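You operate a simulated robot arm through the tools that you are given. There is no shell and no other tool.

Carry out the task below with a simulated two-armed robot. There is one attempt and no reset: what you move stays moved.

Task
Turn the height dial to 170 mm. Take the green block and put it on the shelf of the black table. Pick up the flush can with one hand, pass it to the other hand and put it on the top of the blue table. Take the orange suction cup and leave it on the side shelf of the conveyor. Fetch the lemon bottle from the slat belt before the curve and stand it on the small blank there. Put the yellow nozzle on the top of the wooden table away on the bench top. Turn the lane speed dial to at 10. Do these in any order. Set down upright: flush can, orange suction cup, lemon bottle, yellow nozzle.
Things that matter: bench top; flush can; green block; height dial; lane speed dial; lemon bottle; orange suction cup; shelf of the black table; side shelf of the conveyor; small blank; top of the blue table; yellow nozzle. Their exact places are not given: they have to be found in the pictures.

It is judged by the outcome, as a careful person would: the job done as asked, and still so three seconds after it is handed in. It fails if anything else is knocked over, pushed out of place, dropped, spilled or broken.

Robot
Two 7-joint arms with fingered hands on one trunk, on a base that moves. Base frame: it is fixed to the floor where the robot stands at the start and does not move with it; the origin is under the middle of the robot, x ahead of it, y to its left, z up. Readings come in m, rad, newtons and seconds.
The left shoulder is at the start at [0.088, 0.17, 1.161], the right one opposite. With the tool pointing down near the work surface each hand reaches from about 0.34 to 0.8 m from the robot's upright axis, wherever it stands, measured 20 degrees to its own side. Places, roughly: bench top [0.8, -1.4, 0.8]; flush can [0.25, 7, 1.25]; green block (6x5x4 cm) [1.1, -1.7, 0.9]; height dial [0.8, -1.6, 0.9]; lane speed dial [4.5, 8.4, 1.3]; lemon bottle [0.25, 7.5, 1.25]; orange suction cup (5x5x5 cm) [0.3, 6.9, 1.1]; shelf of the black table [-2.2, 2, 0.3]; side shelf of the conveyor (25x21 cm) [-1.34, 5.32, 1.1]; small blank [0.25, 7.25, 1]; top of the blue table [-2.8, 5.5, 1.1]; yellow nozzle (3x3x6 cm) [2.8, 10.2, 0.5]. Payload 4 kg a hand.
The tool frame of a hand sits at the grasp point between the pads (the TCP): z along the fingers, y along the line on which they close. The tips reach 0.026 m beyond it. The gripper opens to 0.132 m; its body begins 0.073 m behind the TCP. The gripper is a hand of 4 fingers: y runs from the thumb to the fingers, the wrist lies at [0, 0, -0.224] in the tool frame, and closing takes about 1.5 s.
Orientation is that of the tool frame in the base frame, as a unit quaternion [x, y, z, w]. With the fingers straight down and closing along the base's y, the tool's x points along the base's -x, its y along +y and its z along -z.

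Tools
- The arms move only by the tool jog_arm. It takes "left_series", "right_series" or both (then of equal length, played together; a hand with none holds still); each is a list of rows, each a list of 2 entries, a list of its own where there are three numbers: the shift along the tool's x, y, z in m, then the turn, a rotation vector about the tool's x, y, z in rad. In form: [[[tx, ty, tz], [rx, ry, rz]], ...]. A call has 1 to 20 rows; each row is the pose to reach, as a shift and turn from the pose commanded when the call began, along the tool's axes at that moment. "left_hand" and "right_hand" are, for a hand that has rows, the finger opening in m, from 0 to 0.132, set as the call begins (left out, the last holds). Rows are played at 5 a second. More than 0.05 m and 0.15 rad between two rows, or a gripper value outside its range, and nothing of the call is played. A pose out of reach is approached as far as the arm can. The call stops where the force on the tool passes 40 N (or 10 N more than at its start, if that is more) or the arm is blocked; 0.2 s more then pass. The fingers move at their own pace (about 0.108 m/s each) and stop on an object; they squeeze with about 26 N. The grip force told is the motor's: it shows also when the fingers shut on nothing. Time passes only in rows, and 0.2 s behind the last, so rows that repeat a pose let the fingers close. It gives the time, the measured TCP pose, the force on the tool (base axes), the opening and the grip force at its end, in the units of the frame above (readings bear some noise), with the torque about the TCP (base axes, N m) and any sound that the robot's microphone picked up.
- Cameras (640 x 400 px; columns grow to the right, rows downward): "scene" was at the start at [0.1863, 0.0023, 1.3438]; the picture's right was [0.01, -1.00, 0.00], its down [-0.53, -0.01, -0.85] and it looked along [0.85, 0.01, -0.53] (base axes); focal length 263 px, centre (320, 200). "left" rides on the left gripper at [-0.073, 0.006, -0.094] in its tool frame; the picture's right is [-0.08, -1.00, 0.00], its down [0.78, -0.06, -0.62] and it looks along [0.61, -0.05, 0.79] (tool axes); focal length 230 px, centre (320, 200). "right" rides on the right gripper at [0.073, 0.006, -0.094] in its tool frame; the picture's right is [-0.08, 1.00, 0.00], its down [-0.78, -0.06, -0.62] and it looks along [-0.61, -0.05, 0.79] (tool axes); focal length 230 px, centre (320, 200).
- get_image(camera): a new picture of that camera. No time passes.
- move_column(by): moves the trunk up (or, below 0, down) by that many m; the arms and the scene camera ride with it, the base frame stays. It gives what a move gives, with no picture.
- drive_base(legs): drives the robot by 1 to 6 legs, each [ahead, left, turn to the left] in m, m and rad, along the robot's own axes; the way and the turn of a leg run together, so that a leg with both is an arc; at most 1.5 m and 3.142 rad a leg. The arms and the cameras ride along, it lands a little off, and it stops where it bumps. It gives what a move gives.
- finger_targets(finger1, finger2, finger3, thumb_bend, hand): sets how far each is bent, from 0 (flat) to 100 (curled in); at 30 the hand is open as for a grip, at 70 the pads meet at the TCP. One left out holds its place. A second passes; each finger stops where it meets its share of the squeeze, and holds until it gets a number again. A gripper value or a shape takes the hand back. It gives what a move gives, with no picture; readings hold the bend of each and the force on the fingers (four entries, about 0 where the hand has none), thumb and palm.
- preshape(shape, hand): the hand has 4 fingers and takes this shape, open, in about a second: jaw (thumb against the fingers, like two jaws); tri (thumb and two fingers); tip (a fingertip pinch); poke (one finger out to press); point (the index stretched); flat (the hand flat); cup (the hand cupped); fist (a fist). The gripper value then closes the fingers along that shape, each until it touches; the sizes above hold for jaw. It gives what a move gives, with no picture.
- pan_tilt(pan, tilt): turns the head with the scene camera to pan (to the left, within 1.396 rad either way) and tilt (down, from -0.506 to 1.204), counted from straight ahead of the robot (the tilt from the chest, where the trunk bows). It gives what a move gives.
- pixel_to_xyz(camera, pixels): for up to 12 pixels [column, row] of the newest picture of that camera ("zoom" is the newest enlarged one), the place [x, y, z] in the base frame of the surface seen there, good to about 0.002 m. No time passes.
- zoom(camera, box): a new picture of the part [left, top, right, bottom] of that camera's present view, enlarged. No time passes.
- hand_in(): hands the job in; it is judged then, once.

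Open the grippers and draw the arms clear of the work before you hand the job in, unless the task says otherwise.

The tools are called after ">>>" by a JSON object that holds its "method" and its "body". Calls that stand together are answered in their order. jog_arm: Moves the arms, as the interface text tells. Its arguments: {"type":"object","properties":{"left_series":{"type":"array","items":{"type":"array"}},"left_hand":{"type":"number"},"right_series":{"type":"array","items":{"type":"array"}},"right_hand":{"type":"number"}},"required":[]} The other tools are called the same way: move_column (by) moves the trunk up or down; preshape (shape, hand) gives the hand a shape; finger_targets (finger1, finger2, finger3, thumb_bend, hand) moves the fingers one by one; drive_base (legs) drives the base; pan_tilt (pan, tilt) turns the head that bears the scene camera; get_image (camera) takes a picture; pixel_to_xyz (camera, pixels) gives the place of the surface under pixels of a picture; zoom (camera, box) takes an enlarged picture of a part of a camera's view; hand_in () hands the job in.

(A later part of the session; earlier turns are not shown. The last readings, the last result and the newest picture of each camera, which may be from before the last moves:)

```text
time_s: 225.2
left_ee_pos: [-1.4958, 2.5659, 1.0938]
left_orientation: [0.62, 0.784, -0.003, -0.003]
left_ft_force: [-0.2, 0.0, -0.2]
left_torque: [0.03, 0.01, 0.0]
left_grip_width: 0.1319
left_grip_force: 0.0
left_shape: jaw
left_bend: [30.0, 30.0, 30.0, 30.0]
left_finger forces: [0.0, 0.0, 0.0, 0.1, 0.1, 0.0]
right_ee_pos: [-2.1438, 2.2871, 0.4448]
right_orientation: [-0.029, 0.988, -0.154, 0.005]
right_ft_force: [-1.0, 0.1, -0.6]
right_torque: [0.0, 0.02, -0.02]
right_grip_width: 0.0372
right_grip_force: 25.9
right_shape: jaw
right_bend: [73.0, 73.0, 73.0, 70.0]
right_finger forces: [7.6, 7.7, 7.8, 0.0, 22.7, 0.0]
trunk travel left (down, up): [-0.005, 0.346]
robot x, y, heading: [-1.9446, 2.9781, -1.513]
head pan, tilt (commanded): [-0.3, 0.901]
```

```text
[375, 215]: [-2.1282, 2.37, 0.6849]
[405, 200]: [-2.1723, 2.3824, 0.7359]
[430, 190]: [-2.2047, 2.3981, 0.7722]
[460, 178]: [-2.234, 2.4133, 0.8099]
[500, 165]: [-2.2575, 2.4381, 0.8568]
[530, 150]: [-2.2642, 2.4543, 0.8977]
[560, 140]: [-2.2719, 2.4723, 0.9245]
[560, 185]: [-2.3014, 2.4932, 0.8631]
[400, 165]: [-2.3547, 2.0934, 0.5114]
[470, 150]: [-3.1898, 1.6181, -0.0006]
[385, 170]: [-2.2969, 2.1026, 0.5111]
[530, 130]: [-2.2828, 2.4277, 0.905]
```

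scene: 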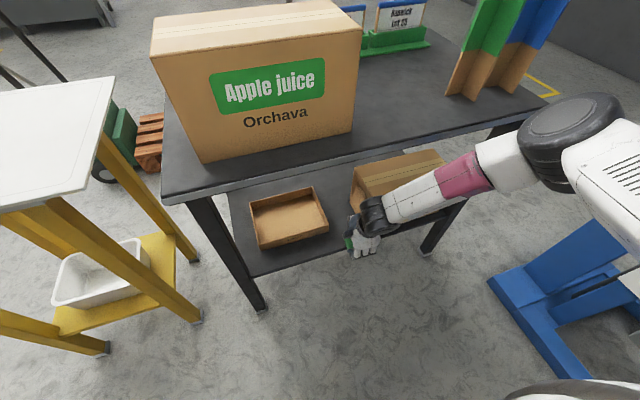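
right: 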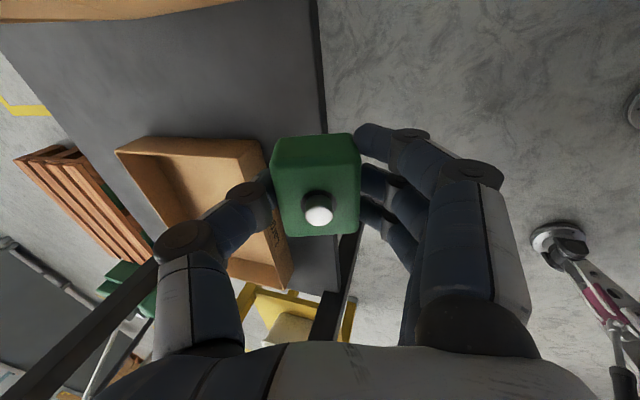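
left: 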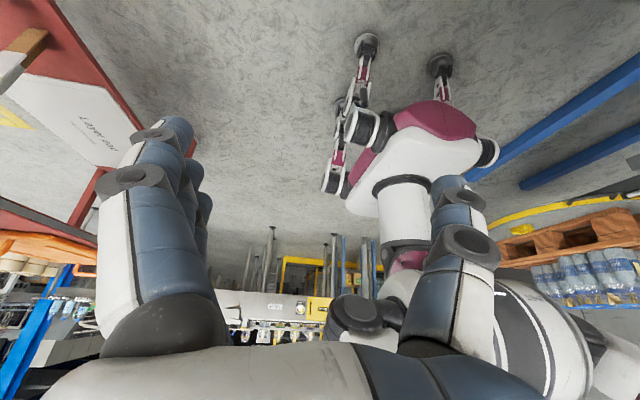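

The forearm surface at table-top height is now at y≈2.40, well behind the edge at 2.27, and improves as the arm straightens. I go forward 5 cm and down 4.5 cm, then check again.

>>> {"method": "jog_arm", "body": {"right_series": [[[0.001, -0.017, 0.029], [-0.03, 0, 0]], [[0.003, -0.034, 0.058], [-0.06, 0, 0]], [[0.003, -0.034, 0.058], [-0.06, 0, 0]]]}}

>>> {"method": "get_image", "body": {"camera": "scene"}}

>>> {"method": "get_image", "body": {"camera": "right"}}

>>> {"method": "pixel_to_xyz", "body": {"camera": "scene", "pixels": [[372, 210], [400, 195], [425, 185], [455, 172], [490, 160], [520, 150], [395, 165], [440, 150]]}}

```text
time_s: 226.0
left_ee_pos: [-1.4959, 2.5664, 1.095]
left_orientation: [0.62, 0.784, -0.002, -0.003]
left_ft_force: [-0.2, 0.3, 0.5]
left_torque: [0.02, -0.02, -0.03]
left_grip_width: 0.132
left_grip_force: 0.1
left_shape: jaw
left_bend: [30.0, 30.0, 30.0, 30.0]
left_finger forces: [0.0, 0.0, 0.0, 0.1, 0.0, 0.1]
right_ee_pos: [-2.1448, 2.2371, 0.4002]
right_orientation: [-0.03, 0.992, -0.126, 0.004]
right_ft_force: [-0.7, 0.6, -1.2]
right_torque: [0.01, 0.0, -0.04]
right_grip_width: 0.0372
right_grip_force: 26.1
right_shape: jaw
right_bend: [73.0, 73.0, 73.0, 70.0]
right_finger forces: [7.6, 7.7, 7.7, 0.0, 22.7, 0.0]
trunk travel left (down, up): [-0.005, 0.346]
robot x, y, heading: [-1.9457, 2.9774, -1.512]
head pan, tilt (commanded): [-0.3, 0.901]
```

```text
taken
```

scene: 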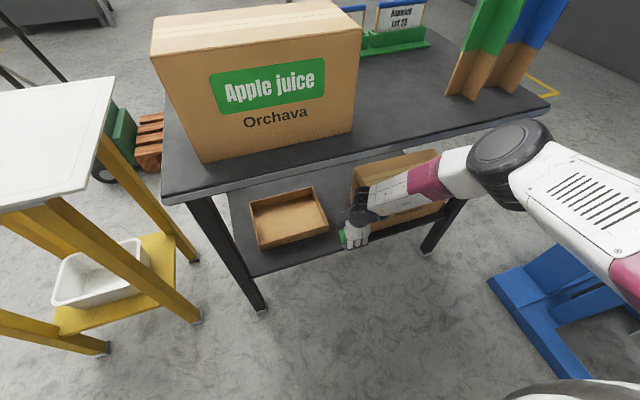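

```text
taken
```

right: 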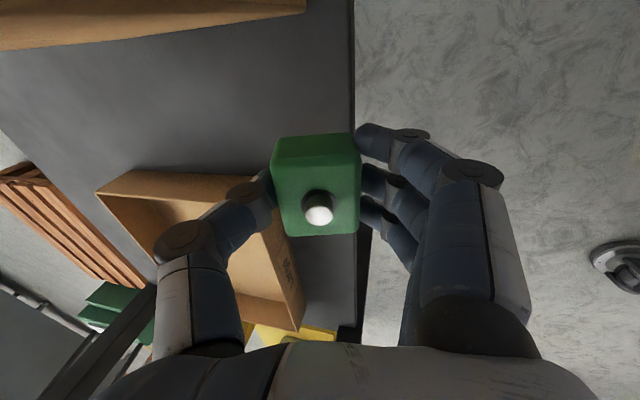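

```text
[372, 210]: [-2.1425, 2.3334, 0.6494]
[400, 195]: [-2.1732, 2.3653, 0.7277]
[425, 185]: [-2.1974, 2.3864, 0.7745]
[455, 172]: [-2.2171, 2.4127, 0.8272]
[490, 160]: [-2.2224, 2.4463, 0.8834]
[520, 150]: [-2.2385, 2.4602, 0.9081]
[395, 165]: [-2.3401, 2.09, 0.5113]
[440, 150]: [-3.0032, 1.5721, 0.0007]
```

Clearances are fine: forearm about 4 cm behind the edge, block over the shelf's edge zone in the gap. I go 2.8 cm further in and down to release height (TCP z≈0.362).

>>> {"method": "jog_arm", "body": {"right_series": [[[0.001, -0.009, 0.022], [0, 0, 0]], [[0.0017, -0.0175, 0.036], [0, 0, 0]], [[0.0017, -0.0175, 0.0438], [0, 0, 0]], [[0.0017, -0.0175, 0.0438], [0, 0, 0]]]}}

>>> {"method": "get_image", "body": {"camera": "right"}}

>>> {"method": "get_image", "body": {"camera": "scene"}}

```text
time_s: 227.0
left_ee_pos: [-1.4941, 2.5658, 1.0956]
left_orientation: [0.619, 0.785, -0.003, -0.002]
left_ft_force: [0.2, 0.8, 0.2]
left_torque: [-0.02, -0.01, -0.03]
left_grip_width: 0.1321
left_grip_force: 0.1
left_shape: jaw
left_bend: [30.0, 30.0, 30.0, 30.0]
left_finger forces: [0.0, 0.0, 0.0, 0.0, 0.1, 0.0]
right_ee_pos: [-2.1458, 2.2085, 0.3611]
right_orientation: [-0.031, 0.992, -0.126, 0.005]
right_ft_force: [-0.1, -0.6, -1.7]
right_torque: [0.02, 0.02, 0.01]
right_grip_width: 0.0374
right_grip_force: 26.2
right_shape: jaw
right_bend: [73.0, 73.0, 73.0, 70.0]
right_finger forces: [7.7, 7.7, 7.8, 0.0, 22.6, 0.0]
trunk travel left (down, up): [-0.005, 0.346]
robot x, y, heading: [-1.9435, 2.981, -1.512]
head pan, tilt (commanded): [-0.3, 0.901]
```

```text
taken
```

right: 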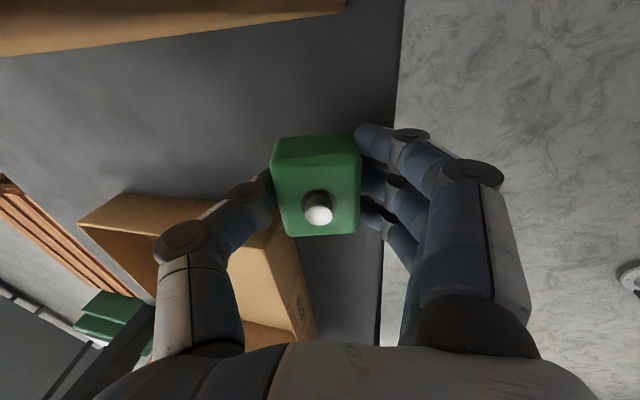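

```text
taken
```

scene: 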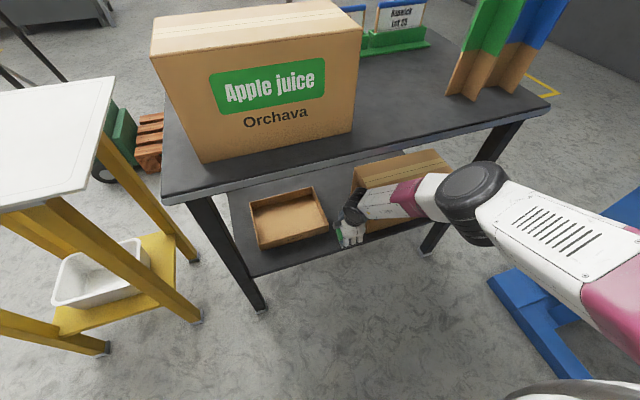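

The block hangs about 7 mm over the shelf, inside its edge. I lower 3 mm more and open the hand to 0.065 m.

>>> {"method": "jog_arm", "body": {"right_series": [[[0, 0, 0.003], [0, 0, 0]], [[0, 0, 0.003], [0, 0, 0]]]}}

>>> {"method": "jog_arm", "body": {"right_series": [[[0, 0, 0], [0, 0, 0]], [[0, 0, 0], [0, 0, 0]], [[0, 0, 0], [0, 0, 0]], [[0, 0, 0], [0, 0, 0]], [[0, 0, 0], [0, 0, 0]]], "right_hand": 0.065}}

>>> {"method": "get_image", "body": {"camera": "right"}}

```text
time_s: 227.6
left_ee_pos: [-1.4941, 2.566, 1.0952]
left_orientation: [0.62, 0.785, -0.001, -0.002]
left_ft_force: [0.6, 0.1, -0.2]
left_torque: [0.0, 0.04, 0.03]
left_grip_width: 0.132
left_grip_force: 0.0
left_shape: jaw
left_bend: [30.0, 30.0, 30.0, 30.0]
left_finger forces: [0.1, 0.0, 0.0, 0.0, 0.0, 0.0]
right_ee_pos: [-2.1451, 2.2074, 0.3593]
right_orientation: [-0.03, 0.992, -0.126, 0.004]
right_ft_force: [-0.1, -0.9, -0.9]
right_torque: [-0.03, 0.02, 0.01]
right_grip_width: 0.0375
right_grip_force: 26.2
right_shape: jaw
right_bend: [73.0, 73.0, 73.0, 70.0]
right_finger forces: [7.7, 7.6, 7.6, 0.0, 22.7, 0.0]
trunk travel left (down, up): [-0.005, 0.346]
robot x, y, heading: [-1.9453, 2.9747, -1.512]
head pan, tilt (commanded): [-0.3, 0.901]
```

```text
time_s: 228.8
left_ee_pos: [-1.4945, 2.5664, 1.0945]
left_orientation: [0.619, 0.785, -0.003, -0.002]
left_ft_force: [-0.4, -0.7, 0.0]
left_torque: [-0.02, -0.03, -0.04]
left_grip_width: 0.132
left_grip_force: 0.1
left_shape: jaw
left_bend: [30.0, 30.0, 30.0, 30.0]
left_finger forces: [0.1, 0.0, 0.0, 0.0, 0.1, 0.0]
right_ee_pos: [-2.1454, 2.2071, 0.3593]
right_orientation: [-0.031, 0.992, -0.126, 0.005]
right_ft_force: [0.4, 0.5, -0.6]
right_torque: [0.01, -0.02, 0.01]
right_grip_width: 0.0641
right_grip_force: 0.1
right_shape: jaw
right_bend: [73.0, 73.0, 73.0, 70.0]
right_finger forces: [0.0, 0.0, 0.0, 0.1, 0.0, 0.1]
trunk travel left (down, up): [-0.005, 0.346]
robot x, y, heading: [-1.9464, 2.9733, -1.512]
head pan, tilt (commanded): [-0.3, 0.901]
```

```text
taken
```

right: 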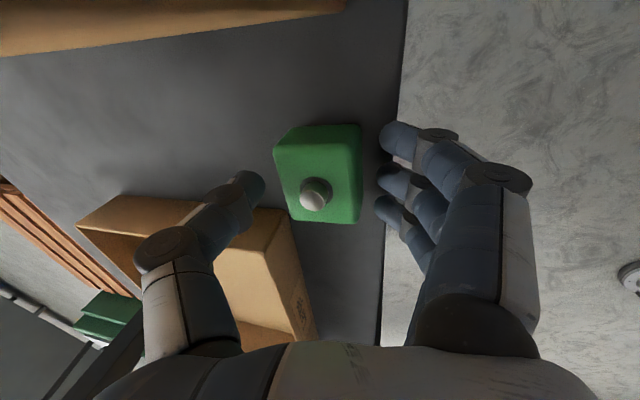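

The block now sits flat on the shelf. I withdraw: raise 4 cm while pitching the hand further (to keep the forearm off the table's edge), then back out along +y.

>>> {"method": "jog_arm", "body": {"right_series": [[[0, -0.001, -0.02], [0.12, 0, 0]], [[0, -0.0023, -0.0407], [0.25, 0, 0]], [[0, 0.02, -0.052], [0.25, 0, 0]], [[0, 0.0435, -0.0629], [0.25, 0, 0]], [[0, 0.0829, -0.0782], [0.25, 0, 0]], [[0, 0.1251, -0.0943], [0.25, 0, 0]], [[0, 0.1251, -0.0943], [0.25, 0, 0]]]}}

>>> {"method": "get_image", "body": {"camera": "scene"}}

>>> {"method": "get_image", "body": {"camera": "right"}}

```text
time_s: 230.4
left_ee_pos: [-1.4961, 2.566, 1.0955]
left_orientation: [0.62, 0.785, -0.002, -0.003]
left_ft_force: [-0.2, -0.2, -0.4]
left_torque: [-0.04, 0.0, 0.0]
left_grip_width: 0.1322
left_grip_force: 0.0
left_shape: jaw
left_bend: [30.0, 30.0, 30.0, 30.0]
left_finger forces: [0.0, 0.0, 0.0, 0.1, 0.1, 0.0]
right_ee_pos: [-2.1537, 2.3522, 0.4192]
right_orientation: [-0.029, 0.968, -0.249, 0.008]
right_ft_force: [-0.2, -0.3, 0.2]
right_torque: [0.02, -0.02, -0.02]
right_grip_width: 0.0642
right_grip_force: 0.1
right_shape: jaw
right_bend: [73.0, 73.0, 73.0, 70.0]
right_finger forces: [0.1, 0.0, 0.0, 0.0, 0.0, 0.0]
trunk travel left (down, up): [-0.005, 0.346]
robot x, y, heading: [-1.9458, 2.9751, -1.515]
head pan, tilt (commanded): [-0.3, 0.901]
```

```text
taken
```

scene: 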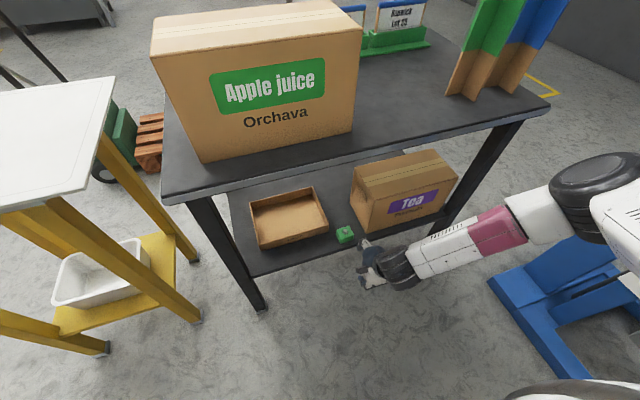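

```text
taken
```

right: 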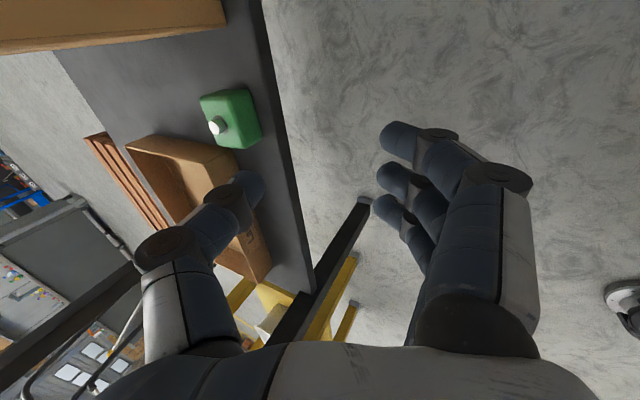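

The green block stands on the shelf between tray and box at (345,235). I back off from the table and then raise the trunk and hand.

>>> {"method": "drive_base", "body": {"legs": [[-0.45, 0, 0]]}}

>>> {"method": "zoom", "body": {"camera": "scene", "box": [220, 100, 480, 300]}}

>>> {"method": "jog_arm", "body": {"right_series": [[[0, 0.01, -0.045], [-0.05, 0, 0]], [[0, 0.02, -0.09], [-0.1, 0, 0]], [[0, 0.03, -0.135], [-0.15, 0, 0]], [[0, 0.04, -0.18], [-0.2, 0, 0]], [[0, 0.03, -0.225], [-0.25, 0, 0]], [[0, 0.02, -0.27], [-0.3, 0, 0]], [[0, 0.01, -0.315], [-0.35, 0, 0]], [[0, -0.01, -0.36], [-0.4, 0, 0]], [[0, -0.03, -0.4], [-0.45, 0, 0]], [[0, -0.05, -0.44], [-0.5, 0, 0]]], "right_hand": 0.132}}

>>> {"method": "move_column", "body": {"by": 0.17}}

```text
time_s: 233.1
left_ee_pos: [-1.5199, 3.0138, 1.0946]
left_orientation: [0.616, 0.788, -0.003, -0.002]
left_ft_force: [0.0, 1.3, 0.3]
left_torque: [-0.01, -0.02, -0.01]
left_grip_width: 0.1322
left_grip_force: 0.1
left_shape: jaw
left_bend: [30.0, 30.0, 30.0, 30.0]
left_finger forces: [0.0, 0.0, 0.0, 0.0, 0.0, 0.0]
right_ee_pos: [-2.176, 2.7926, 0.4196]
right_orientation: [-0.034, 0.968, -0.248, 0.01]
right_ft_force: [0.3, 0.1, 0.5]
right_torque: [0.01, 0.01, -0.01]
right_grip_width: 0.0642
right_grip_force: 0.1
right_shape: jaw
right_bend: [73.0, 73.0, 73.0, 70.0]
right_finger forces: [0.0, 0.0, 0.1, 0.0, 0.0, 0.0]
trunk travel left (down, up): [-0.005, 0.346]
robot x, y, heading: [-1.9705, 3.4172, -1.502]
head pan, tilt (commanded): [-0.3, 0.901]
```

```text
2.00 times, centred on (350, 200) of scene
```

zoom: 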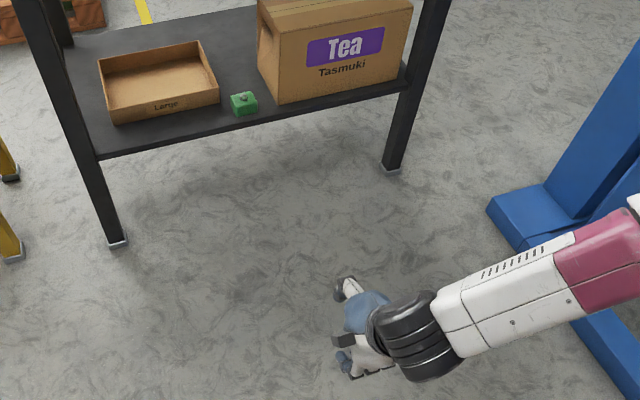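

```text
time_s: 235.2
left_ee_pos: [-1.5184, 3.014, 1.096]
left_orientation: [0.615, 0.788, -0.003, -0.002]
left_ft_force: [-0.2, 0.8, 0.3]
left_torque: [0.01, -0.01, 0.01]
left_grip_width: 0.1317
left_grip_force: 0.0
left_shape: jaw
left_bend: [30.0, 30.0, 30.0, 30.0]
left_finger forces: [0.0, 0.0, 0.0, 0.1, 0.1, 0.0]
right_ee_pos: [-2.189, 2.9439, 0.8355]
right_orientation: [-0.036, 0.999, 0.001, 0.001]
right_ft_force: [0.5, 0.4, 0.0]
right_torque: [0.0, -0.01, 0.04]
right_grip_width: 0.1319
right_grip_force: 0.1
right_shape: jaw
right_bend: [30.0, 30.0, 30.0, 30.0]
right_finger forces: [0.1, 0.0, 0.0, 0.0, 0.1, 0.1]
right hand out of reach, approached as far as the arm can: row 6, 7, 8, 9, 10
trunk travel left (down, up): [-0.005, 0.346]
robot x, y, heading: [-1.9735, 3.4165, -1.501]
head pan, tilt (commanded): [-0.3, 0.901]
```

```text
time_s: 237.2
left_ee_pos: [-1.5208, 3.0123, 1.2648]
left_orientation: [0.617, 0.787, -0.003, -0.001]
left_ft_force: [0.3, 0.5, 0.3]
left_torque: [-0.01, -0.01, 0.0]
left_grip_width: 0.1319
left_grip_force: 0.1
left_shape: jaw
left_bend: [30.0, 30.0, 30.0, 30.0]
left_finger forces: [0.1, 0.1, 0.1, 0.0, 0.0, 0.0]
right_ee_pos: [-2.1873, 2.9412, 1.003]
right_orientation: [-0.036, 0.999, 0.0, 0.0]
right_ft_force: [-0.5, -0.4, 0.9]
right_torque: [0.03, -0.02, 0.0]
right_grip_width: 0.1319
right_grip_force: 0.0
right_shape: jaw
right_bend: [30.0, 30.0, 30.0, 30.0]
right_finger forces: [0.0, 0.1, 0.0, 0.0, 0.0, 0.0]
trunk travel left (down, up): [-0.175, 0.176]
robot x, y, heading: [-1.9722, 3.418, -1.502]
head pan, tilt (commanded): [-0.3, 0.901]
```

The block is done. Now I turn toward the line: turn left to face +x, move up to y≈4.2 and look at the conveyor, side shelf and blue table.

>>> {"method": "drive_base", "body": {"legs": [[0, 0, 1.502], [0, 0.7, 0], [0.3, 0, 1.57]]}}

>>> {"method": "pan_tilt", "body": {"pan": 0.6, "tilt": 0.35}}

>>> {"method": "get_image", "body": {"camera": "scene"}}

>>> {"method": "pan_tilt", "body": {"pan": -0.4, "tilt": 0.35}}

>>> {"method": "get_image", "body": {"camera": "scene"}}

```text
time_s: 251.2
left_ee_pos: [-2.1839, 4.7532, 1.2642]
left_orientation: [0.756, -0.655, 0.002, -0.003]
left_ft_force: [-0.4, 0.4, -0.3]
left_torque: [-0.02, -0.02, -0.02]
left_grip_width: 0.132
left_grip_force: 0.0
left_shape: jaw
left_bend: [30.0, 30.0, 30.0, 30.0]
left_finger forces: [0.1, 0.1, 0.0, 0.1, 0.0, 0.1]
right_ee_pos: [-1.5129, 4.7591, 1.0041]
right_orientation: [1.0, -0.015, -0.001, -0.001]
right_ft_force: [-0.4, -0.8, 0.4]
right_torque: [0.01, 0.0, 0.01]
right_grip_width: 0.1317
right_grip_force: 0.1
right_shape: jaw
right_bend: [30.0, 30.0, 30.0, 30.0]
right_finger forces: [0.0, 0.1, 0.0, 0.0, 0.0, 0.0]
trunk travel left (down, up): [-0.175, 0.176]
robot x, y, heading: [-1.7715, 4.3066, 1.532]
head pan, tilt (commanded): [-0.3, 0.901]
cut short: leg 3
```

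```text
time_s: 252.4
left_ee_pos: [-2.1838, 4.7552, 1.2642]
left_orientation: [0.756, -0.654, 0.002, -0.003]
left_ft_force: [-0.4, 0.9, -1.0]
left_torque: [0.04, 0.01, -0.03]
left_grip_width: 0.1319
left_grip_force: 0.1
left_shape: jaw
left_bend: [30.0, 30.0, 30.0, 30.0]
left_finger forces: [0.0, 0.0, 0.1, 0.0, 0.1, 0.0]
right_ee_pos: [-1.5123, 4.7585, 1.0056]
right_orientation: [1.0, -0.015, -0.001, 0.0]
right_ft_force: [-0.7, -0.2, 0.6]
right_torque: [0.01, -0.03, -0.02]
right_grip_width: 0.1319
right_grip_force: 0.1
right_shape: jaw
right_bend: [30.0, 30.0, 30.0, 30.0]
right_finger forces: [0.0, 0.0, 0.0, 0.1, 0.0, 0.0]
trunk travel left (down, up): [-0.175, 0.176]
robot x, y, heading: [-1.7746, 4.3046, 1.537]
head pan, tilt (commanded): [0.6, 0.351]
```

```text
taken
```

scene: 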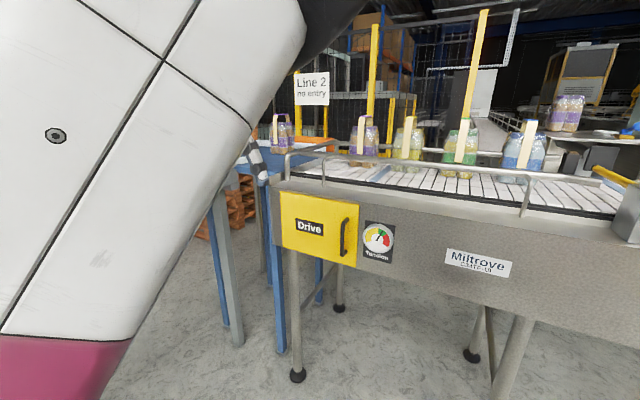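

```text
time_s: 253.7
left_ee_pos: [-2.1843, 4.7541, 1.2646]
left_orientation: [0.755, -0.655, 0.002, -0.004]
left_ft_force: [0.2, -0.4, 0.6]
left_torque: [-0.03, 0.01, 0.01]
left_grip_width: 0.1319
left_grip_force: 0.0
left_shape: jaw
left_bend: [30.0, 30.0, 30.0, 30.0]
left_finger forces: [0.0, 0.0, 0.1, 0.0, 0.1, 0.0]
right_ee_pos: [-1.5122, 4.7578, 1.0044]
right_orientation: [1.0, -0.015, 0.0, 0.0]
right_ft_force: [0.9, 0.4, 1.0]
right_torque: [-0.01, 0.02, 0.03]
right_grip_width: 0.1319
right_grip_force: 0.1
right_shape: jaw
right_bend: [30.0, 30.0, 30.0, 30.0]
right_finger forces: [0.0, 0.1, 0.2, 0.0, 0.0, 0.0]
trunk travel left (down, up): [-0.175, 0.176]
robot x, y, heading: [-1.7709, 4.309, 1.536]
head pan, tilt (commanded): [-0.4, 0.351]
```

```text
taken
```

scene: 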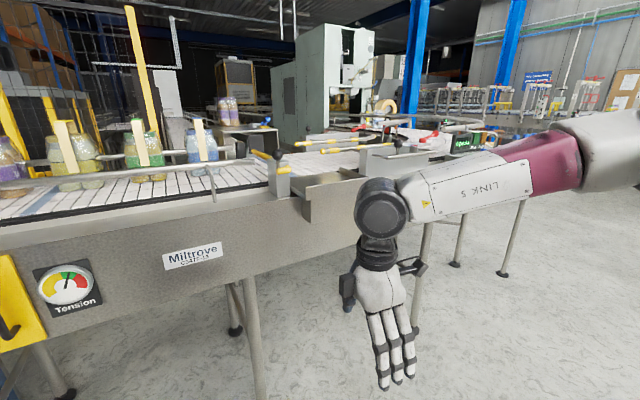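

The last leg was "cut short" at heading 1.53, so something may have been touched. I look to the left to see what is near the left arm.

>>> {"method": "pan_tilt", "body": {"pan": 1.1, "tilt": 0.5}}

>>> {"method": "get_image", "body": {"camera": "scene"}}

>>> {"method": "get_image", "body": {"camera": "left"}}

```text
time_s: 255.3
left_ee_pos: [-2.1839, 4.7542, 1.2645]
left_orientation: [0.756, -0.655, 0.001, -0.004]
left_ft_force: [-0.2, 0.1, -0.6]
left_torque: [0.01, 0.02, 0.02]
left_grip_width: 0.1323
left_grip_force: 0.1
left_shape: jaw
left_bend: [30.0, 30.0, 30.0, 30.0]
left_finger forces: [0.0, 0.0, 0.1, 0.0, 0.0, 0.0]
right_ee_pos: [-1.5127, 4.7591, 1.0048]
right_orientation: [1.0, -0.015, -0.001, 0.0]
right_ft_force: [0.4, -0.6, -0.2]
right_torque: [-0.02, -0.01, 0.01]
right_grip_width: 0.1319
right_grip_force: 0.1
right_shape: jaw
right_bend: [30.0, 30.0, 30.0, 30.0]
right_finger forces: [0.0, 0.0, 0.1, 0.0, 0.0, 0.0]
trunk travel left (down, up): [-0.175, 0.176]
robot x, y, heading: [-1.7737, 4.3041, 1.541]
head pan, tilt (commanded): [1.1, 0.499]
```

```text
taken
```

scene: 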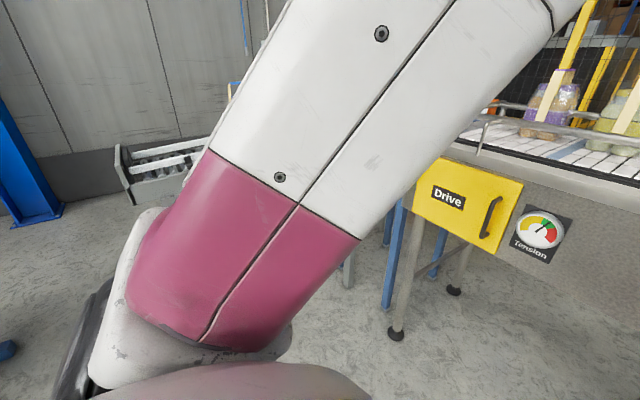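

```text
taken
```

left: 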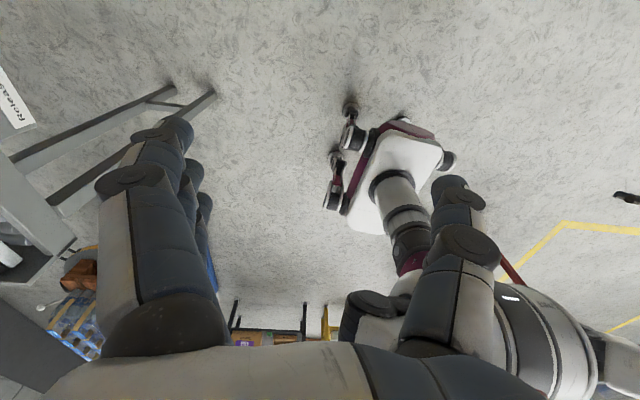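

I query places around: the small grey conveyor at the left and the main conveyor's side panel near the right hand.

>>> {"method": "pixel_to_xyz", "body": {"camera": "scene", "pixels": [[120, 150], [130, 190], [200, 150], [470, 205], [400, 330], [350, 270], [600, 180], [540, 230], [480, 140], [235, 90], [290, 240], [180, 250]]}}

>>> {"method": "pixel_to_xyz", "body": {"camera": "left", "pixels": [[20, 180], [50, 240], [210, 95], [170, 90], [15, 100], [70, 250], [100, 150], [380, 320], [470, 300], [530, 330]]}}

```text
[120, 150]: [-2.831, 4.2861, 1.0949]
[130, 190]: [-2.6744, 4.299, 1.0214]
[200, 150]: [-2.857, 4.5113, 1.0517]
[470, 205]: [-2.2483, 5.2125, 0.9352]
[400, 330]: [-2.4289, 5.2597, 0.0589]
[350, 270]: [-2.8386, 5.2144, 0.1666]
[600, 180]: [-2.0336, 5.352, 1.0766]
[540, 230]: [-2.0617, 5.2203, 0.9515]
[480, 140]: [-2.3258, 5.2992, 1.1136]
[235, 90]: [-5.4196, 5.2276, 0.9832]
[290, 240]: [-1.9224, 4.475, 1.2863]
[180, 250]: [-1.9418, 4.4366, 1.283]
```

```text
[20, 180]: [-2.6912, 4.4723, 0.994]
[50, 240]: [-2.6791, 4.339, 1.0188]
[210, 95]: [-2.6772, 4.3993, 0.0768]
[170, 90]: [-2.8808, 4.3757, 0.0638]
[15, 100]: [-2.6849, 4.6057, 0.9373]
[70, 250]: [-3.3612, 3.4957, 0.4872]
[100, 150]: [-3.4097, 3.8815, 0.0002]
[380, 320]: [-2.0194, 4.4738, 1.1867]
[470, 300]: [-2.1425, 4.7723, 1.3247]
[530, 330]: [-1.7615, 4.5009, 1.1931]
```

Nothing looks displaced; the small grey conveyor is still at x≤-2.67 and no contact force shows. I drive right along the line to x≈0.1 and look at the curve region.

>>> {"method": "drive_base", "body": {"legs": [[-0.1, -1.0, 0.03], [0, -0.95, 0]]}}

>>> {"method": "pan_tilt", "body": {"pan": 0.0, "tilt": 0.3}}

>>> {"method": "get_image", "body": {"camera": "scene"}}

```text
time_s: 272.8
left_ee_pos: [-0.2229, 4.6088, 1.2647]
left_orientation: [0.762, -0.648, 0.002, -0.003]
left_ft_force: [-0.4, 0.4, -0.8]
left_torque: [0.02, -0.01, 0.0]
left_grip_width: 0.1319
left_grip_force: 0.1
left_shape: jaw
left_bend: [30.0, 30.0, 30.0, 30.0]
left_finger forces: [0.0, 0.0, 0.0, 0.0, 0.0, 0.0]
right_ee_pos: [0.448, 4.6249, 1.0042]
right_orientation: [1.0, -0.007, 0.0, -0.001]
right_ft_force: [-0.1, -0.6, 0.4]
right_torque: [0.06, -0.03, -0.01]
right_grip_width: 0.132
right_grip_force: 0.1
right_shape: jaw
right_bend: [30.0, 30.0, 30.0, 30.0]
right_finger forces: [0.0, 0.0, 0.1, 0.1, 0.0, 0.0]
trunk travel left (down, up): [-0.175, 0.176]
robot x, y, heading: [0.1948, 4.1715, 1.56]
head pan, tilt (commanded): [1.1, 0.499]
```

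```text
time_s: 274.1
left_ee_pos: [-0.2237, 4.6081, 1.2648]
left_orientation: [0.761, -0.648, 0.002, -0.003]
left_ft_force: [-0.9, 0.1, 0.0]
left_torque: [-0.02, -0.03, -0.02]
left_grip_width: 0.132
left_grip_force: 0.1
left_shape: jaw
left_bend: [30.0, 30.0, 30.0, 30.0]
left_finger forces: [0.0, 0.0, 0.0, 0.0, 0.0, 0.1]
right_ee_pos: [0.4489, 4.6246, 1.0041]
right_orientation: [1.0, -0.006, -0.001, -0.001]
right_ft_force: [-0.1, 0.0, -0.3]
right_torque: [-0.01, -0.03, 0.0]
right_grip_width: 0.1318
right_grip_force: 0.0
right_shape: jaw
right_bend: [30.0, 30.0, 30.0, 30.0]
right_finger forces: [0.0, 0.0, 0.1, 0.0, 0.1, 0.1]
trunk travel left (down, up): [-0.175, 0.176]
robot x, y, heading: [0.1994, 4.1688, 1.558]
head pan, tilt (commanded): [0.0, 0.3]
```

```text
taken
```

scene: 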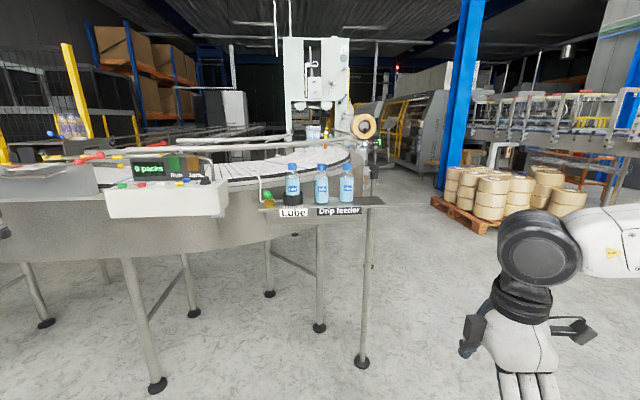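

I see the belt's curve with a "Drip feeder" shelf at (320,205), a control box at (165,200) and the machine behind at (320,80). I enlarge and measure.

>>> {"method": "zoom", "body": {"camera": "scene", "box": [80, 110, 400, 240]}}

>>> {"method": "pixel_to_xyz", "body": {"camera": "scene", "pixels": [[320, 190], [378, 205], [362, 360], [350, 160], [320, 130], [365, 127], [270, 160], [200, 165], [165, 200], [310, 100], [250, 140], [330, 50]]}}

>>> {"method": "zoom", "body": {"camera": "scene", "box": [270, 30, 400, 160]}}

```text
2.00 times, centred on (240, 175) of scene
```

zoom: 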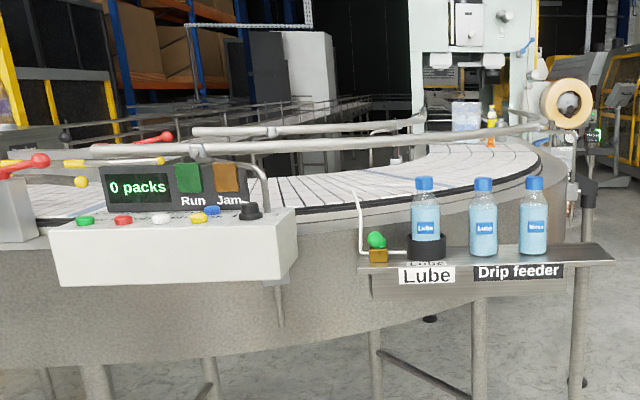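

```text
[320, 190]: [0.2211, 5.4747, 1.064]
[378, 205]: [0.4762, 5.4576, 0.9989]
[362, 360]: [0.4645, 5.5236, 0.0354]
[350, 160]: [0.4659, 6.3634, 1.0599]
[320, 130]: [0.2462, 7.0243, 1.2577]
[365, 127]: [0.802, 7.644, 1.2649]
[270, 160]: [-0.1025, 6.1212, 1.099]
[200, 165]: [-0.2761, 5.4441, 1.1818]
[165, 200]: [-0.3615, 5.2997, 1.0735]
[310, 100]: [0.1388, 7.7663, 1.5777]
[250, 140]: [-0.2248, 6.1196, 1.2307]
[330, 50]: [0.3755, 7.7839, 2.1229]
```

```text
3.08 times, centred on (335, 95) of scene
```

zoom: 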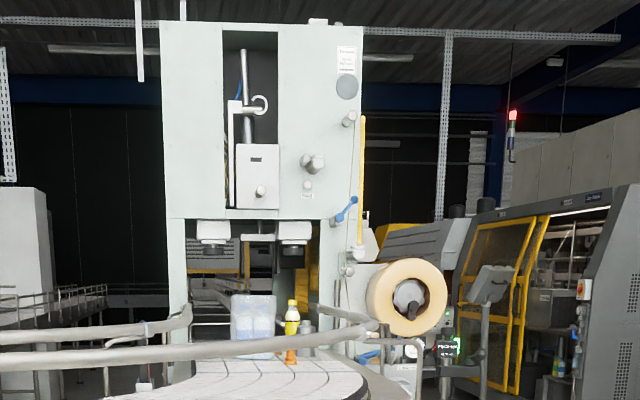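

On the belt beyond the curve I see a pack, a yellow-capped lemon bottle, a grey can and an orange cup near (0.25,7). I check the floor on the east side of the curve for standing room.

>>> {"method": "pixel_to_xyz", "body": {"camera": "scene", "pixels": [[435, 205], [500, 235], [400, 200], [400, 260], [400, 300], [430, 185], [450, 250], [385, 165], [590, 215], [380, 180]]}}

>>> {"method": "drive_base", "body": {"legs": [[0, -1.0, 0], [1.0, 0, 0]]}}

>>> {"method": "pan_tilt", "body": {"pan": 0.5, "tilt": 0.35}}

>>> {"method": "get_image", "body": {"camera": "scene"}}

```text
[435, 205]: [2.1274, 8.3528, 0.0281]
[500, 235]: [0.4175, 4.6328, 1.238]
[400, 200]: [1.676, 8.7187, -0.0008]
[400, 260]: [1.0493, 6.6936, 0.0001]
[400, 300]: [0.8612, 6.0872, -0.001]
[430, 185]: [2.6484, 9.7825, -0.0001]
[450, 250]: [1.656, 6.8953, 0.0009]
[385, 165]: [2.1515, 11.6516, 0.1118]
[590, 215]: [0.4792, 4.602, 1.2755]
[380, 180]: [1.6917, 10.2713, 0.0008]
```

```text
time_s: 288.0
left_ee_pos: [0.7816, 5.5767, 1.2665]
left_orientation: [0.764, -0.645, 0.002, -0.003]
left_ft_force: [0.0, -0.8, 0.2]
left_torque: [-0.02, -0.01, 0.02]
left_grip_width: 0.1318
left_grip_force: 0.1
left_shape: jaw
left_bend: [30.0, 30.0, 30.0, 30.0]
left_finger forces: [0.0, 0.0, 0.0, 0.0, 0.1, 0.0]
right_ee_pos: [1.4528, 5.5985, 1.0047]
right_orientation: [1.0, -0.002, -0.001, -0.001]
right_ft_force: [-0.3, 0.2, -0.1]
right_torque: [-0.01, 0.03, 0.0]
right_grip_width: 0.1321
right_grip_force: 0.1
right_shape: jaw
right_bend: [30.0, 30.0, 30.0, 30.0]
right_finger forces: [0.1, 0.0, 0.1, 0.1, 0.1, 0.0]
trunk travel left (down, up): [-0.175, 0.176]
robot x, y, heading: [1.2075, 5.1458, 1.561]
head pan, tilt (commanded): [0.0, 0.3]
```

```text
time_s: 288.9
left_ee_pos: [0.7809, 5.5746, 1.2643]
left_orientation: [0.765, -0.644, 0.002, -0.003]
left_ft_force: [-0.7, 0.2, -0.1]
left_torque: [0.01, 0.02, -0.04]
left_grip_width: 0.1321
left_grip_force: 0.0
left_shape: jaw
left_bend: [30.0, 30.0, 30.0, 30.0]
left_finger forces: [0.0, 0.0, 0.0, 0.0, 0.1, 0.0]
right_ee_pos: [1.4534, 5.5986, 1.0038]
right_orientation: [1.0, -0.001, 0.0, -0.001]
right_ft_force: [-0.2, -0.3, 1.1]
right_torque: [-0.01, 0.01, -0.02]
right_grip_width: 0.132
right_grip_force: 0.2
right_shape: jaw
right_bend: [30.0, 30.0, 30.0, 30.0]
right_finger forces: [0.0, 0.1, 0.0, 0.0, 0.0, 0.0]
trunk travel left (down, up): [-0.175, 0.176]
robot x, y, heading: [1.2048, 5.1369, 1.565]
head pan, tilt (commanded): [0.499, 0.351]
```

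```text
taken
```

scene: 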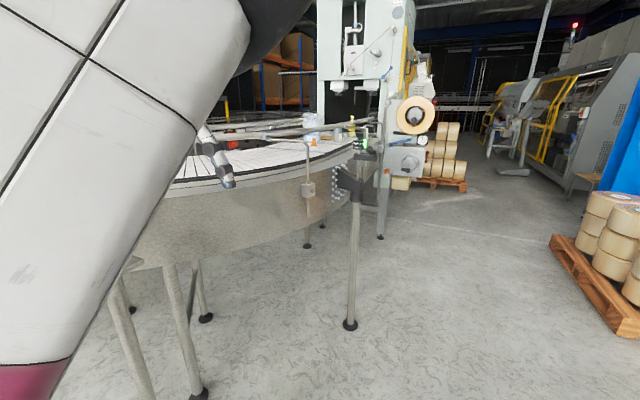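

I move ahead along the east side of the curve and turn left to face the belt near (0.25,7).

>>> {"method": "drive_base", "body": {"legs": [[1.4, -0.2, 0], [0, 0, 1.57]]}}

>>> {"method": "pan_tilt", "body": {"pan": 0.0, "tilt": 0.4}}

>>> {"method": "get_image", "body": {"camera": "scene"}}

```text
time_s: 299.8
left_ee_pos: [0.9773, 6.1485, 1.266]
left_orientation: [0.998, 0.07, 0.001, -0.004]
left_ft_force: [0.4, 0.1, 0.1]
left_torque: [-0.03, 0.0, 0.02]
left_grip_width: 0.1319
left_grip_force: 0.1
left_shape: jaw
left_bend: [30.0, 30.0, 30.0, 30.0]
left_finger forces: [0.1, 0.0, 0.0, 0.0, 0.1, 0.1]
right_ee_pos: [0.9755, 6.8192, 1.005]
right_orientation: [0.719, 0.695, 0.0, -0.001]
right_ft_force: [0.9, 0.0, -0.3]
right_torque: [-0.03, 0.02, 0.03]
right_grip_width: 0.132
right_grip_force: 0.1
right_shape: jaw
right_bend: [30.0, 30.0, 30.0, 30.0]
right_finger forces: [0.0, 0.0, 0.0, 0.1, 0.0, 0.1]
trunk travel left (down, up): [-0.175, 0.176]
robot x, y, heading: [1.4274, 6.562, 3.11]
head pan, tilt (commanded): [0.499, 0.351]
```

```text
time_s: 300.8
left_ee_pos: [0.978, 6.1482, 1.2642]
left_orientation: [0.998, 0.069, -0.001, -0.003]
left_ft_force: [-0.1, -0.9, 0.1]
left_torque: [-0.01, 0.0, -0.03]
left_grip_width: 0.1321
left_grip_force: 0.1
left_shape: jaw
left_bend: [30.0, 30.0, 30.0, 30.0]
left_finger forces: [0.0, 0.1, 0.1, 0.1, 0.0, 0.0]
right_ee_pos: [0.9746, 6.8199, 1.0051]
right_orientation: [0.719, 0.695, 0.0, 0.0]
right_ft_force: [-0.7, -0.8, -0.2]
right_torque: [-0.02, -0.02, 0.02]
right_grip_width: 0.132
right_grip_force: 0.0
right_shape: jaw
right_bend: [30.0, 30.0, 30.0, 30.0]
right_finger forces: [0.1, 0.0, 0.0, 0.1, 0.0, 0.1]
trunk travel left (down, up): [-0.175, 0.176]
robot x, y, heading: [1.4288, 6.5563, 3.104]
head pan, tilt (commanded): [0.0, 0.4]
```

```text
taken
```

scene: 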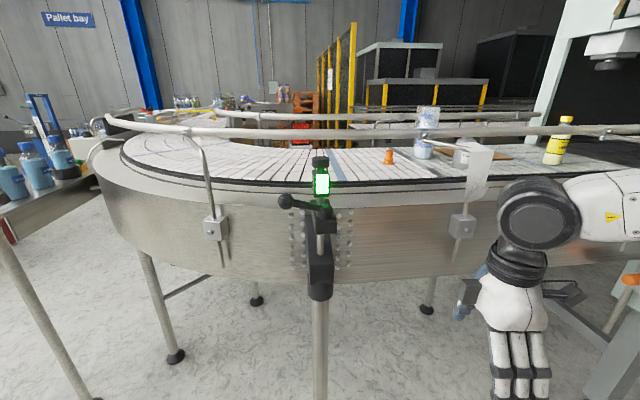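

I now see the orange cup at (389,157), a pack at (428,130), the can at (465,158) and the lemon bottle at (558,140), with a guide rail in front. I enlarge this region and measure.

>>> {"method": "zoom", "body": {"camera": "scene", "box": [360, 90, 620, 220]}}

>>> {"method": "pixel_to_xyz", "body": {"camera": "zoom", "pixels": [[70, 165], [258, 160], [160, 120], [470, 150], [350, 165], [320, 165], [280, 200], [255, 230], [400, 105], [100, 100], [250, 320], [550, 180]]}}

```text
2.46 times, centred on (490, 155) of scene
```

zoom: 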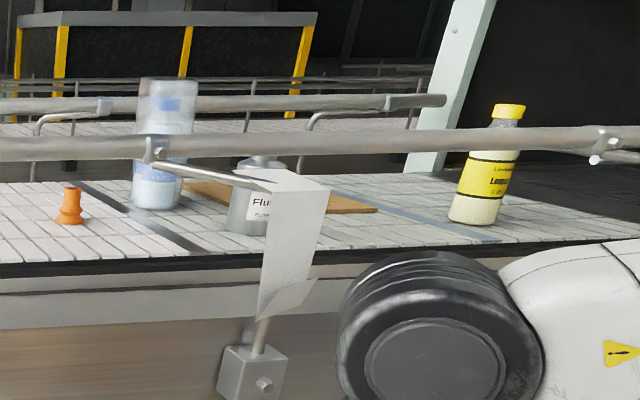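

```text
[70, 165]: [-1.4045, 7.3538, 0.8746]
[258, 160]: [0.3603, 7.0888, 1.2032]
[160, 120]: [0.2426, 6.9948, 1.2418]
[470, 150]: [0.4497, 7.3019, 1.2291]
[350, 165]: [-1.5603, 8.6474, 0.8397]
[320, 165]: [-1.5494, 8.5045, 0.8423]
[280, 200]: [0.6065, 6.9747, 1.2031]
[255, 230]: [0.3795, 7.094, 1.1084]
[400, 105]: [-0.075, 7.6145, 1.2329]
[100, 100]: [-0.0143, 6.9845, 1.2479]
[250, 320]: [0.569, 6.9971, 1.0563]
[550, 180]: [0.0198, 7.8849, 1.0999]
```

The belt top is near z 1.1 with a rail at z≈1.2–1.25 before it, and a sensor stand's pole ahead at column 320. I measure the pole, rail and rag places before driving closer.

>>> {"method": "pixel_to_xyz", "body": {"camera": "scene", "pixels": [[320, 350], [320, 300], [320, 265], [320, 180], [250, 240], [320, 133], [520, 131], [600, 131], [455, 225], [470, 290], [390, 240], [212, 228]]}}

>>> {"method": "pixel_to_xyz", "body": {"camera": "scene", "pixels": [[389, 158], [390, 164], [424, 150], [459, 170], [500, 155], [487, 150], [558, 150], [553, 160], [563, 120], [640, 160], [600, 240], [480, 180]]}}

```text
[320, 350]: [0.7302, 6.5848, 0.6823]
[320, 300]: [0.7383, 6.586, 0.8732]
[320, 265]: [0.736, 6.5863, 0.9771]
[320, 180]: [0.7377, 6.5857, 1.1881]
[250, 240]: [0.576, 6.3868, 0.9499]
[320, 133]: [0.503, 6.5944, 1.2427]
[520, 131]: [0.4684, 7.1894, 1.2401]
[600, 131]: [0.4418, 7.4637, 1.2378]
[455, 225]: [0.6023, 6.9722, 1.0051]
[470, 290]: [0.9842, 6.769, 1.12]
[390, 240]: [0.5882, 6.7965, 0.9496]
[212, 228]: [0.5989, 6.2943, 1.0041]
```

```text
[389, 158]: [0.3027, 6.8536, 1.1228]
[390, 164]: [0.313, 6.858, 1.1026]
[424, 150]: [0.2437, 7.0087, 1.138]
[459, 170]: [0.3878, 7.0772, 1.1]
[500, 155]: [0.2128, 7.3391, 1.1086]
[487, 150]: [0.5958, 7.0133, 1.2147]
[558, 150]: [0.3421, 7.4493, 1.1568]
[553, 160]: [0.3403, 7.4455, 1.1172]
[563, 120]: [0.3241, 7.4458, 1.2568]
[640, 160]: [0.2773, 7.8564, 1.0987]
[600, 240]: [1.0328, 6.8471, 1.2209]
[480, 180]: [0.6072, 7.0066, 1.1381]
```

Items: cup (0.305,6.856), can (0.38,7.08), blank about (0.21,7.34), lemon bottle (0.335,7.447); rail at x≈0.44–0.50, z 1.24; stand pole at (0.735,6.586). I raise the trunk and both hands well over the rail height before approaching.

>>> {"method": "move_column", "body": {"by": 0.16}}

>>> {"method": "jog_arm", "body": {"right_series": [[[0, 0, -0.05], [0, 0, 0]], [[0, 0, -0.1], [0, 0, 0]], [[0, 0, -0.15], [0, 0, 0]], [[0, 0, -0.2], [0, 0, 0]], [[0, 0, -0.24], [0, 0, 0]], [[0, 0, -0.24], [0, 0, 0]]]}}

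>>> {"method": "pan_tilt", "body": {"pan": -0.9, "tilt": 0.45}}

>>> {"method": "get_image", "body": {"camera": "scene"}}

```text
time_s: 302.6
left_ee_pos: [0.9773, 6.1485, 1.4244]
left_orientation: [0.998, 0.07, -0.001, -0.004]
left_ft_force: [0.6, -0.3, -0.5]
left_torque: [0.0, 0.0, 0.03]
left_grip_width: 0.1319
left_grip_force: 0.2
left_shape: jaw
left_bend: [30.0, 30.0, 30.0, 30.0]
left_finger forces: [0.1, 0.0, 0.1, 0.1, 0.0, 0.0]
right_ee_pos: [0.9757, 6.8202, 1.1643]
right_orientation: [0.718, 0.696, -0.001, -0.001]
right_ft_force: [0.5, -0.9, 0.3]
right_torque: [0.0, 0.01, 0.01]
right_grip_width: 0.1322
right_grip_force: 0.0
right_shape: jaw
right_bend: [30.0, 30.0, 30.0, 30.0]
right_finger forces: [0.0, 0.1, 0.1, 0.0, 0.1, 0.1]
trunk travel left (down, up): [-0.335, 0.016]
robot x, y, heading: [1.4266, 6.5572, 3.106]
head pan, tilt (commanded): [0.0, 0.4]
```

```text
time_s: 304.0
left_ee_pos: [0.9766, 6.1481, 1.4251]
left_orientation: [0.998, 0.07, -0.001, -0.004]
left_ft_force: [-0.2, 0.3, -0.2]
left_torque: [0.01, -0.01, 0.0]
left_grip_width: 0.132
left_grip_force: 0.0
left_shape: jaw
left_bend: [30.0, 30.0, 30.0, 30.0]
left_finger forces: [0.0, 0.1, 0.0, 0.0, 0.0, 0.0]
right_ee_pos: [0.9744, 6.8219, 1.4033]
right_orientation: [0.718, 0.696, -0.001, 0.0]
right_ft_force: [-0.4, 0.4, -0.5]
right_torque: [0.02, 0.04, 0.01]
right_grip_width: 0.1319
right_grip_force: 0.0
right_shape: jaw
right_bend: [30.0, 30.0, 30.0, 30.0]
right_finger forces: [0.0, 0.1, 0.0, 0.1, 0.1, 0.1]
trunk travel left (down, up): [-0.335, 0.016]
robot x, y, heading: [1.4279, 6.5556, 3.109]
head pan, tilt (commanded): [0.0, 0.4]
```

```text
time_s: 305.2
left_ee_pos: [0.9776, 6.1483, 1.4244]
left_orientation: [0.998, 0.07, 0.0, -0.004]
left_ft_force: [0.2, 0.4, 1.0]
left_torque: [0.01, 0.05, 0.0]
left_grip_width: 0.1322
left_grip_force: 0.1
left_shape: jaw
left_bend: [30.0, 30.0, 30.0, 30.0]
left_finger forces: [0.0, 0.0, 0.0, 0.0, 0.1, 0.0]
right_ee_pos: [0.9752, 6.8201, 1.4018]
right_orientation: [0.719, 0.695, -0.002, 0.001]
right_ft_force: [-0.2, -0.4, 0.3]
right_torque: [0.0, 0.0, 0.0]
right_grip_width: 0.1319
right_grip_force: 0.0
right_shape: jaw
right_bend: [30.0, 30.0, 30.0, 30.0]
right_finger forces: [0.1, 0.0, 0.1, 0.0, 0.1, 0.1]
trunk travel left (down, up): [-0.335, 0.016]
robot x, y, heading: [1.4278, 6.5571, 3.109]
head pan, tilt (commanded): [-0.901, 0.45]
```

```text
taken
```

scene: 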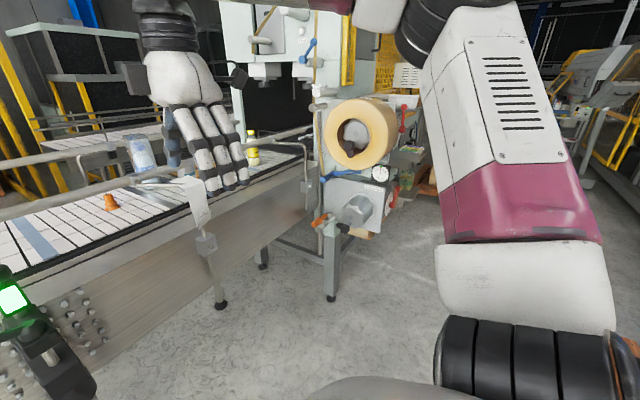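

The machine's reel, motor and levers are at columns 310-420. I measure them to know how far right the arm may go.

>>> {"method": "pixel_to_xyz", "body": {"camera": "scene", "pixels": [[355, 110], [345, 140], [390, 130], [345, 175], [360, 205], [325, 222], [310, 180], [403, 120], [265, 130], [332, 290], [300, 60], [250, 150]]}}

```text
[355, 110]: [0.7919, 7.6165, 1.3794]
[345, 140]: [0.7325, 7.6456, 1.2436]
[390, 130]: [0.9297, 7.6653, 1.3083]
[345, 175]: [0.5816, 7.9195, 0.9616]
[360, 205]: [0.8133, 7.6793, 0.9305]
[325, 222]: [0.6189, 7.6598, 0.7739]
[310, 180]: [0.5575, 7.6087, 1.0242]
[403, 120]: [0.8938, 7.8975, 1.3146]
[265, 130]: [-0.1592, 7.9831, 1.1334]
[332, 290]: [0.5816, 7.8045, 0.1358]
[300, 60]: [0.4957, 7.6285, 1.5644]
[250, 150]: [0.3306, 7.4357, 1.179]
```

The machine's front is at y≈7.6, so I must keep the right arm's elbow below y≈7.5. I drive to about (0.98,6.93), facing square to the belt, with hands above the rail.

>>> {"method": "drive_base", "body": {"legs": [[0.0, -0.37, 0.09], [0.4, 0, 0]]}}

>>> {"method": "pan_tilt", "body": {"pan": -0.2, "tilt": 0.75}}

>>> {"method": "get_image", "body": {"camera": "scene"}}

>>> {"method": "get_image", "body": {"camera": "right"}}

```text
time_s: 311.1
left_ee_pos: [0.6109, 6.4565, 1.4248]
left_orientation: [0.993, 0.117, -0.001, -0.004]
left_ft_force: [0.6, -0.1, 0.6]
left_torque: [0.0, -0.03, 0.07]
left_grip_width: 0.1322
left_grip_force: 0.0
left_shape: jaw
left_bend: [30.0, 30.0, 30.0, 30.0]
left_finger forces: [0.1, 0.1, 0.1, 0.0, 0.1, 0.0]
right_ee_pos: [0.5467, 7.1259, 1.4019]
right_orientation: [0.685, 0.729, -0.001, 0.0]
right_ft_force: [-1.1, 0.3, -1.3]
right_torque: [-0.02, -0.01, 0.01]
right_grip_width: 0.1318
right_grip_force: 0.0
right_shape: jaw
right_bend: [30.0, 30.0, 30.0, 30.0]
right_finger forces: [0.0, 0.1, 0.0, 0.0, 0.0, 0.1]
trunk travel left (down, up): [-0.335, 0.016]
robot x, y, heading: [1.0211, 6.9055, -3.087]
head pan, tilt (commanded): [-0.901, 0.45]
```

```text
time_s: 312.2
left_ee_pos: [0.6121, 6.4571, 1.4258]
left_orientation: [0.993, 0.116, 0.0, -0.003]
left_ft_force: [-1.4, -0.5, -0.2]
left_torque: [0.01, 0.0, 0.02]
left_grip_width: 0.1319
left_grip_force: 0.2
left_shape: jaw
left_bend: [30.0, 30.0, 30.0, 30.0]
left_finger forces: [0.0, 0.0, 0.1, 0.1, 0.1, 0.1]
right_ee_pos: [0.5471, 7.1262, 1.4025]
right_orientation: [0.685, 0.728, 0.0, -0.001]
right_ft_force: [0.1, 0.3, -1.3]
right_torque: [-0.01, 0.03, -0.03]
right_grip_width: 0.1321
right_grip_force: 0.1
right_shape: jaw
right_bend: [30.0, 30.0, 30.0, 30.0]
right_finger forces: [0.0, 0.0, 0.0, 0.0, 0.1, 0.0]
trunk travel left (down, up): [-0.335, 0.016]
robot x, y, heading: [1.0211, 6.9093, -3.093]
head pan, tilt (commanded): [-0.201, 0.75]
```

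```text
taken
```

scene: 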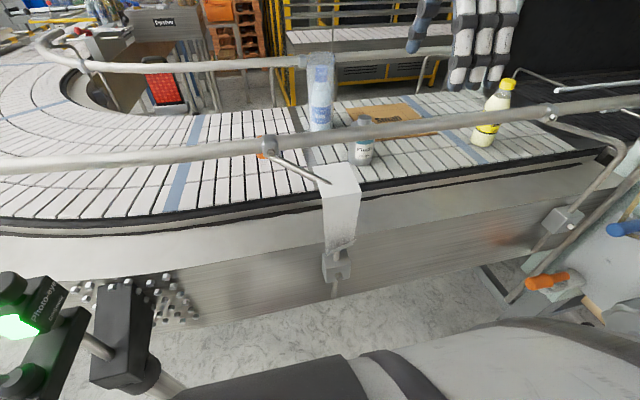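

```text
taken
```

right: 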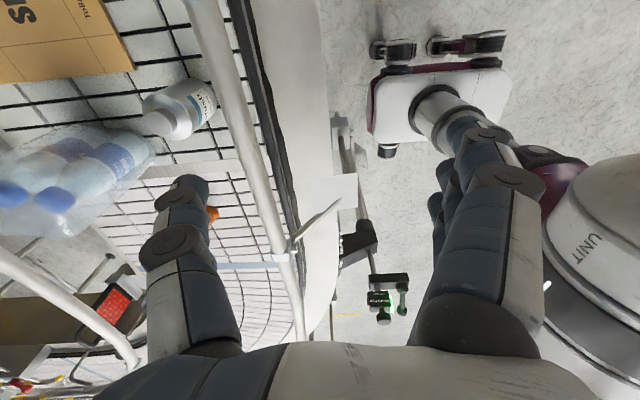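

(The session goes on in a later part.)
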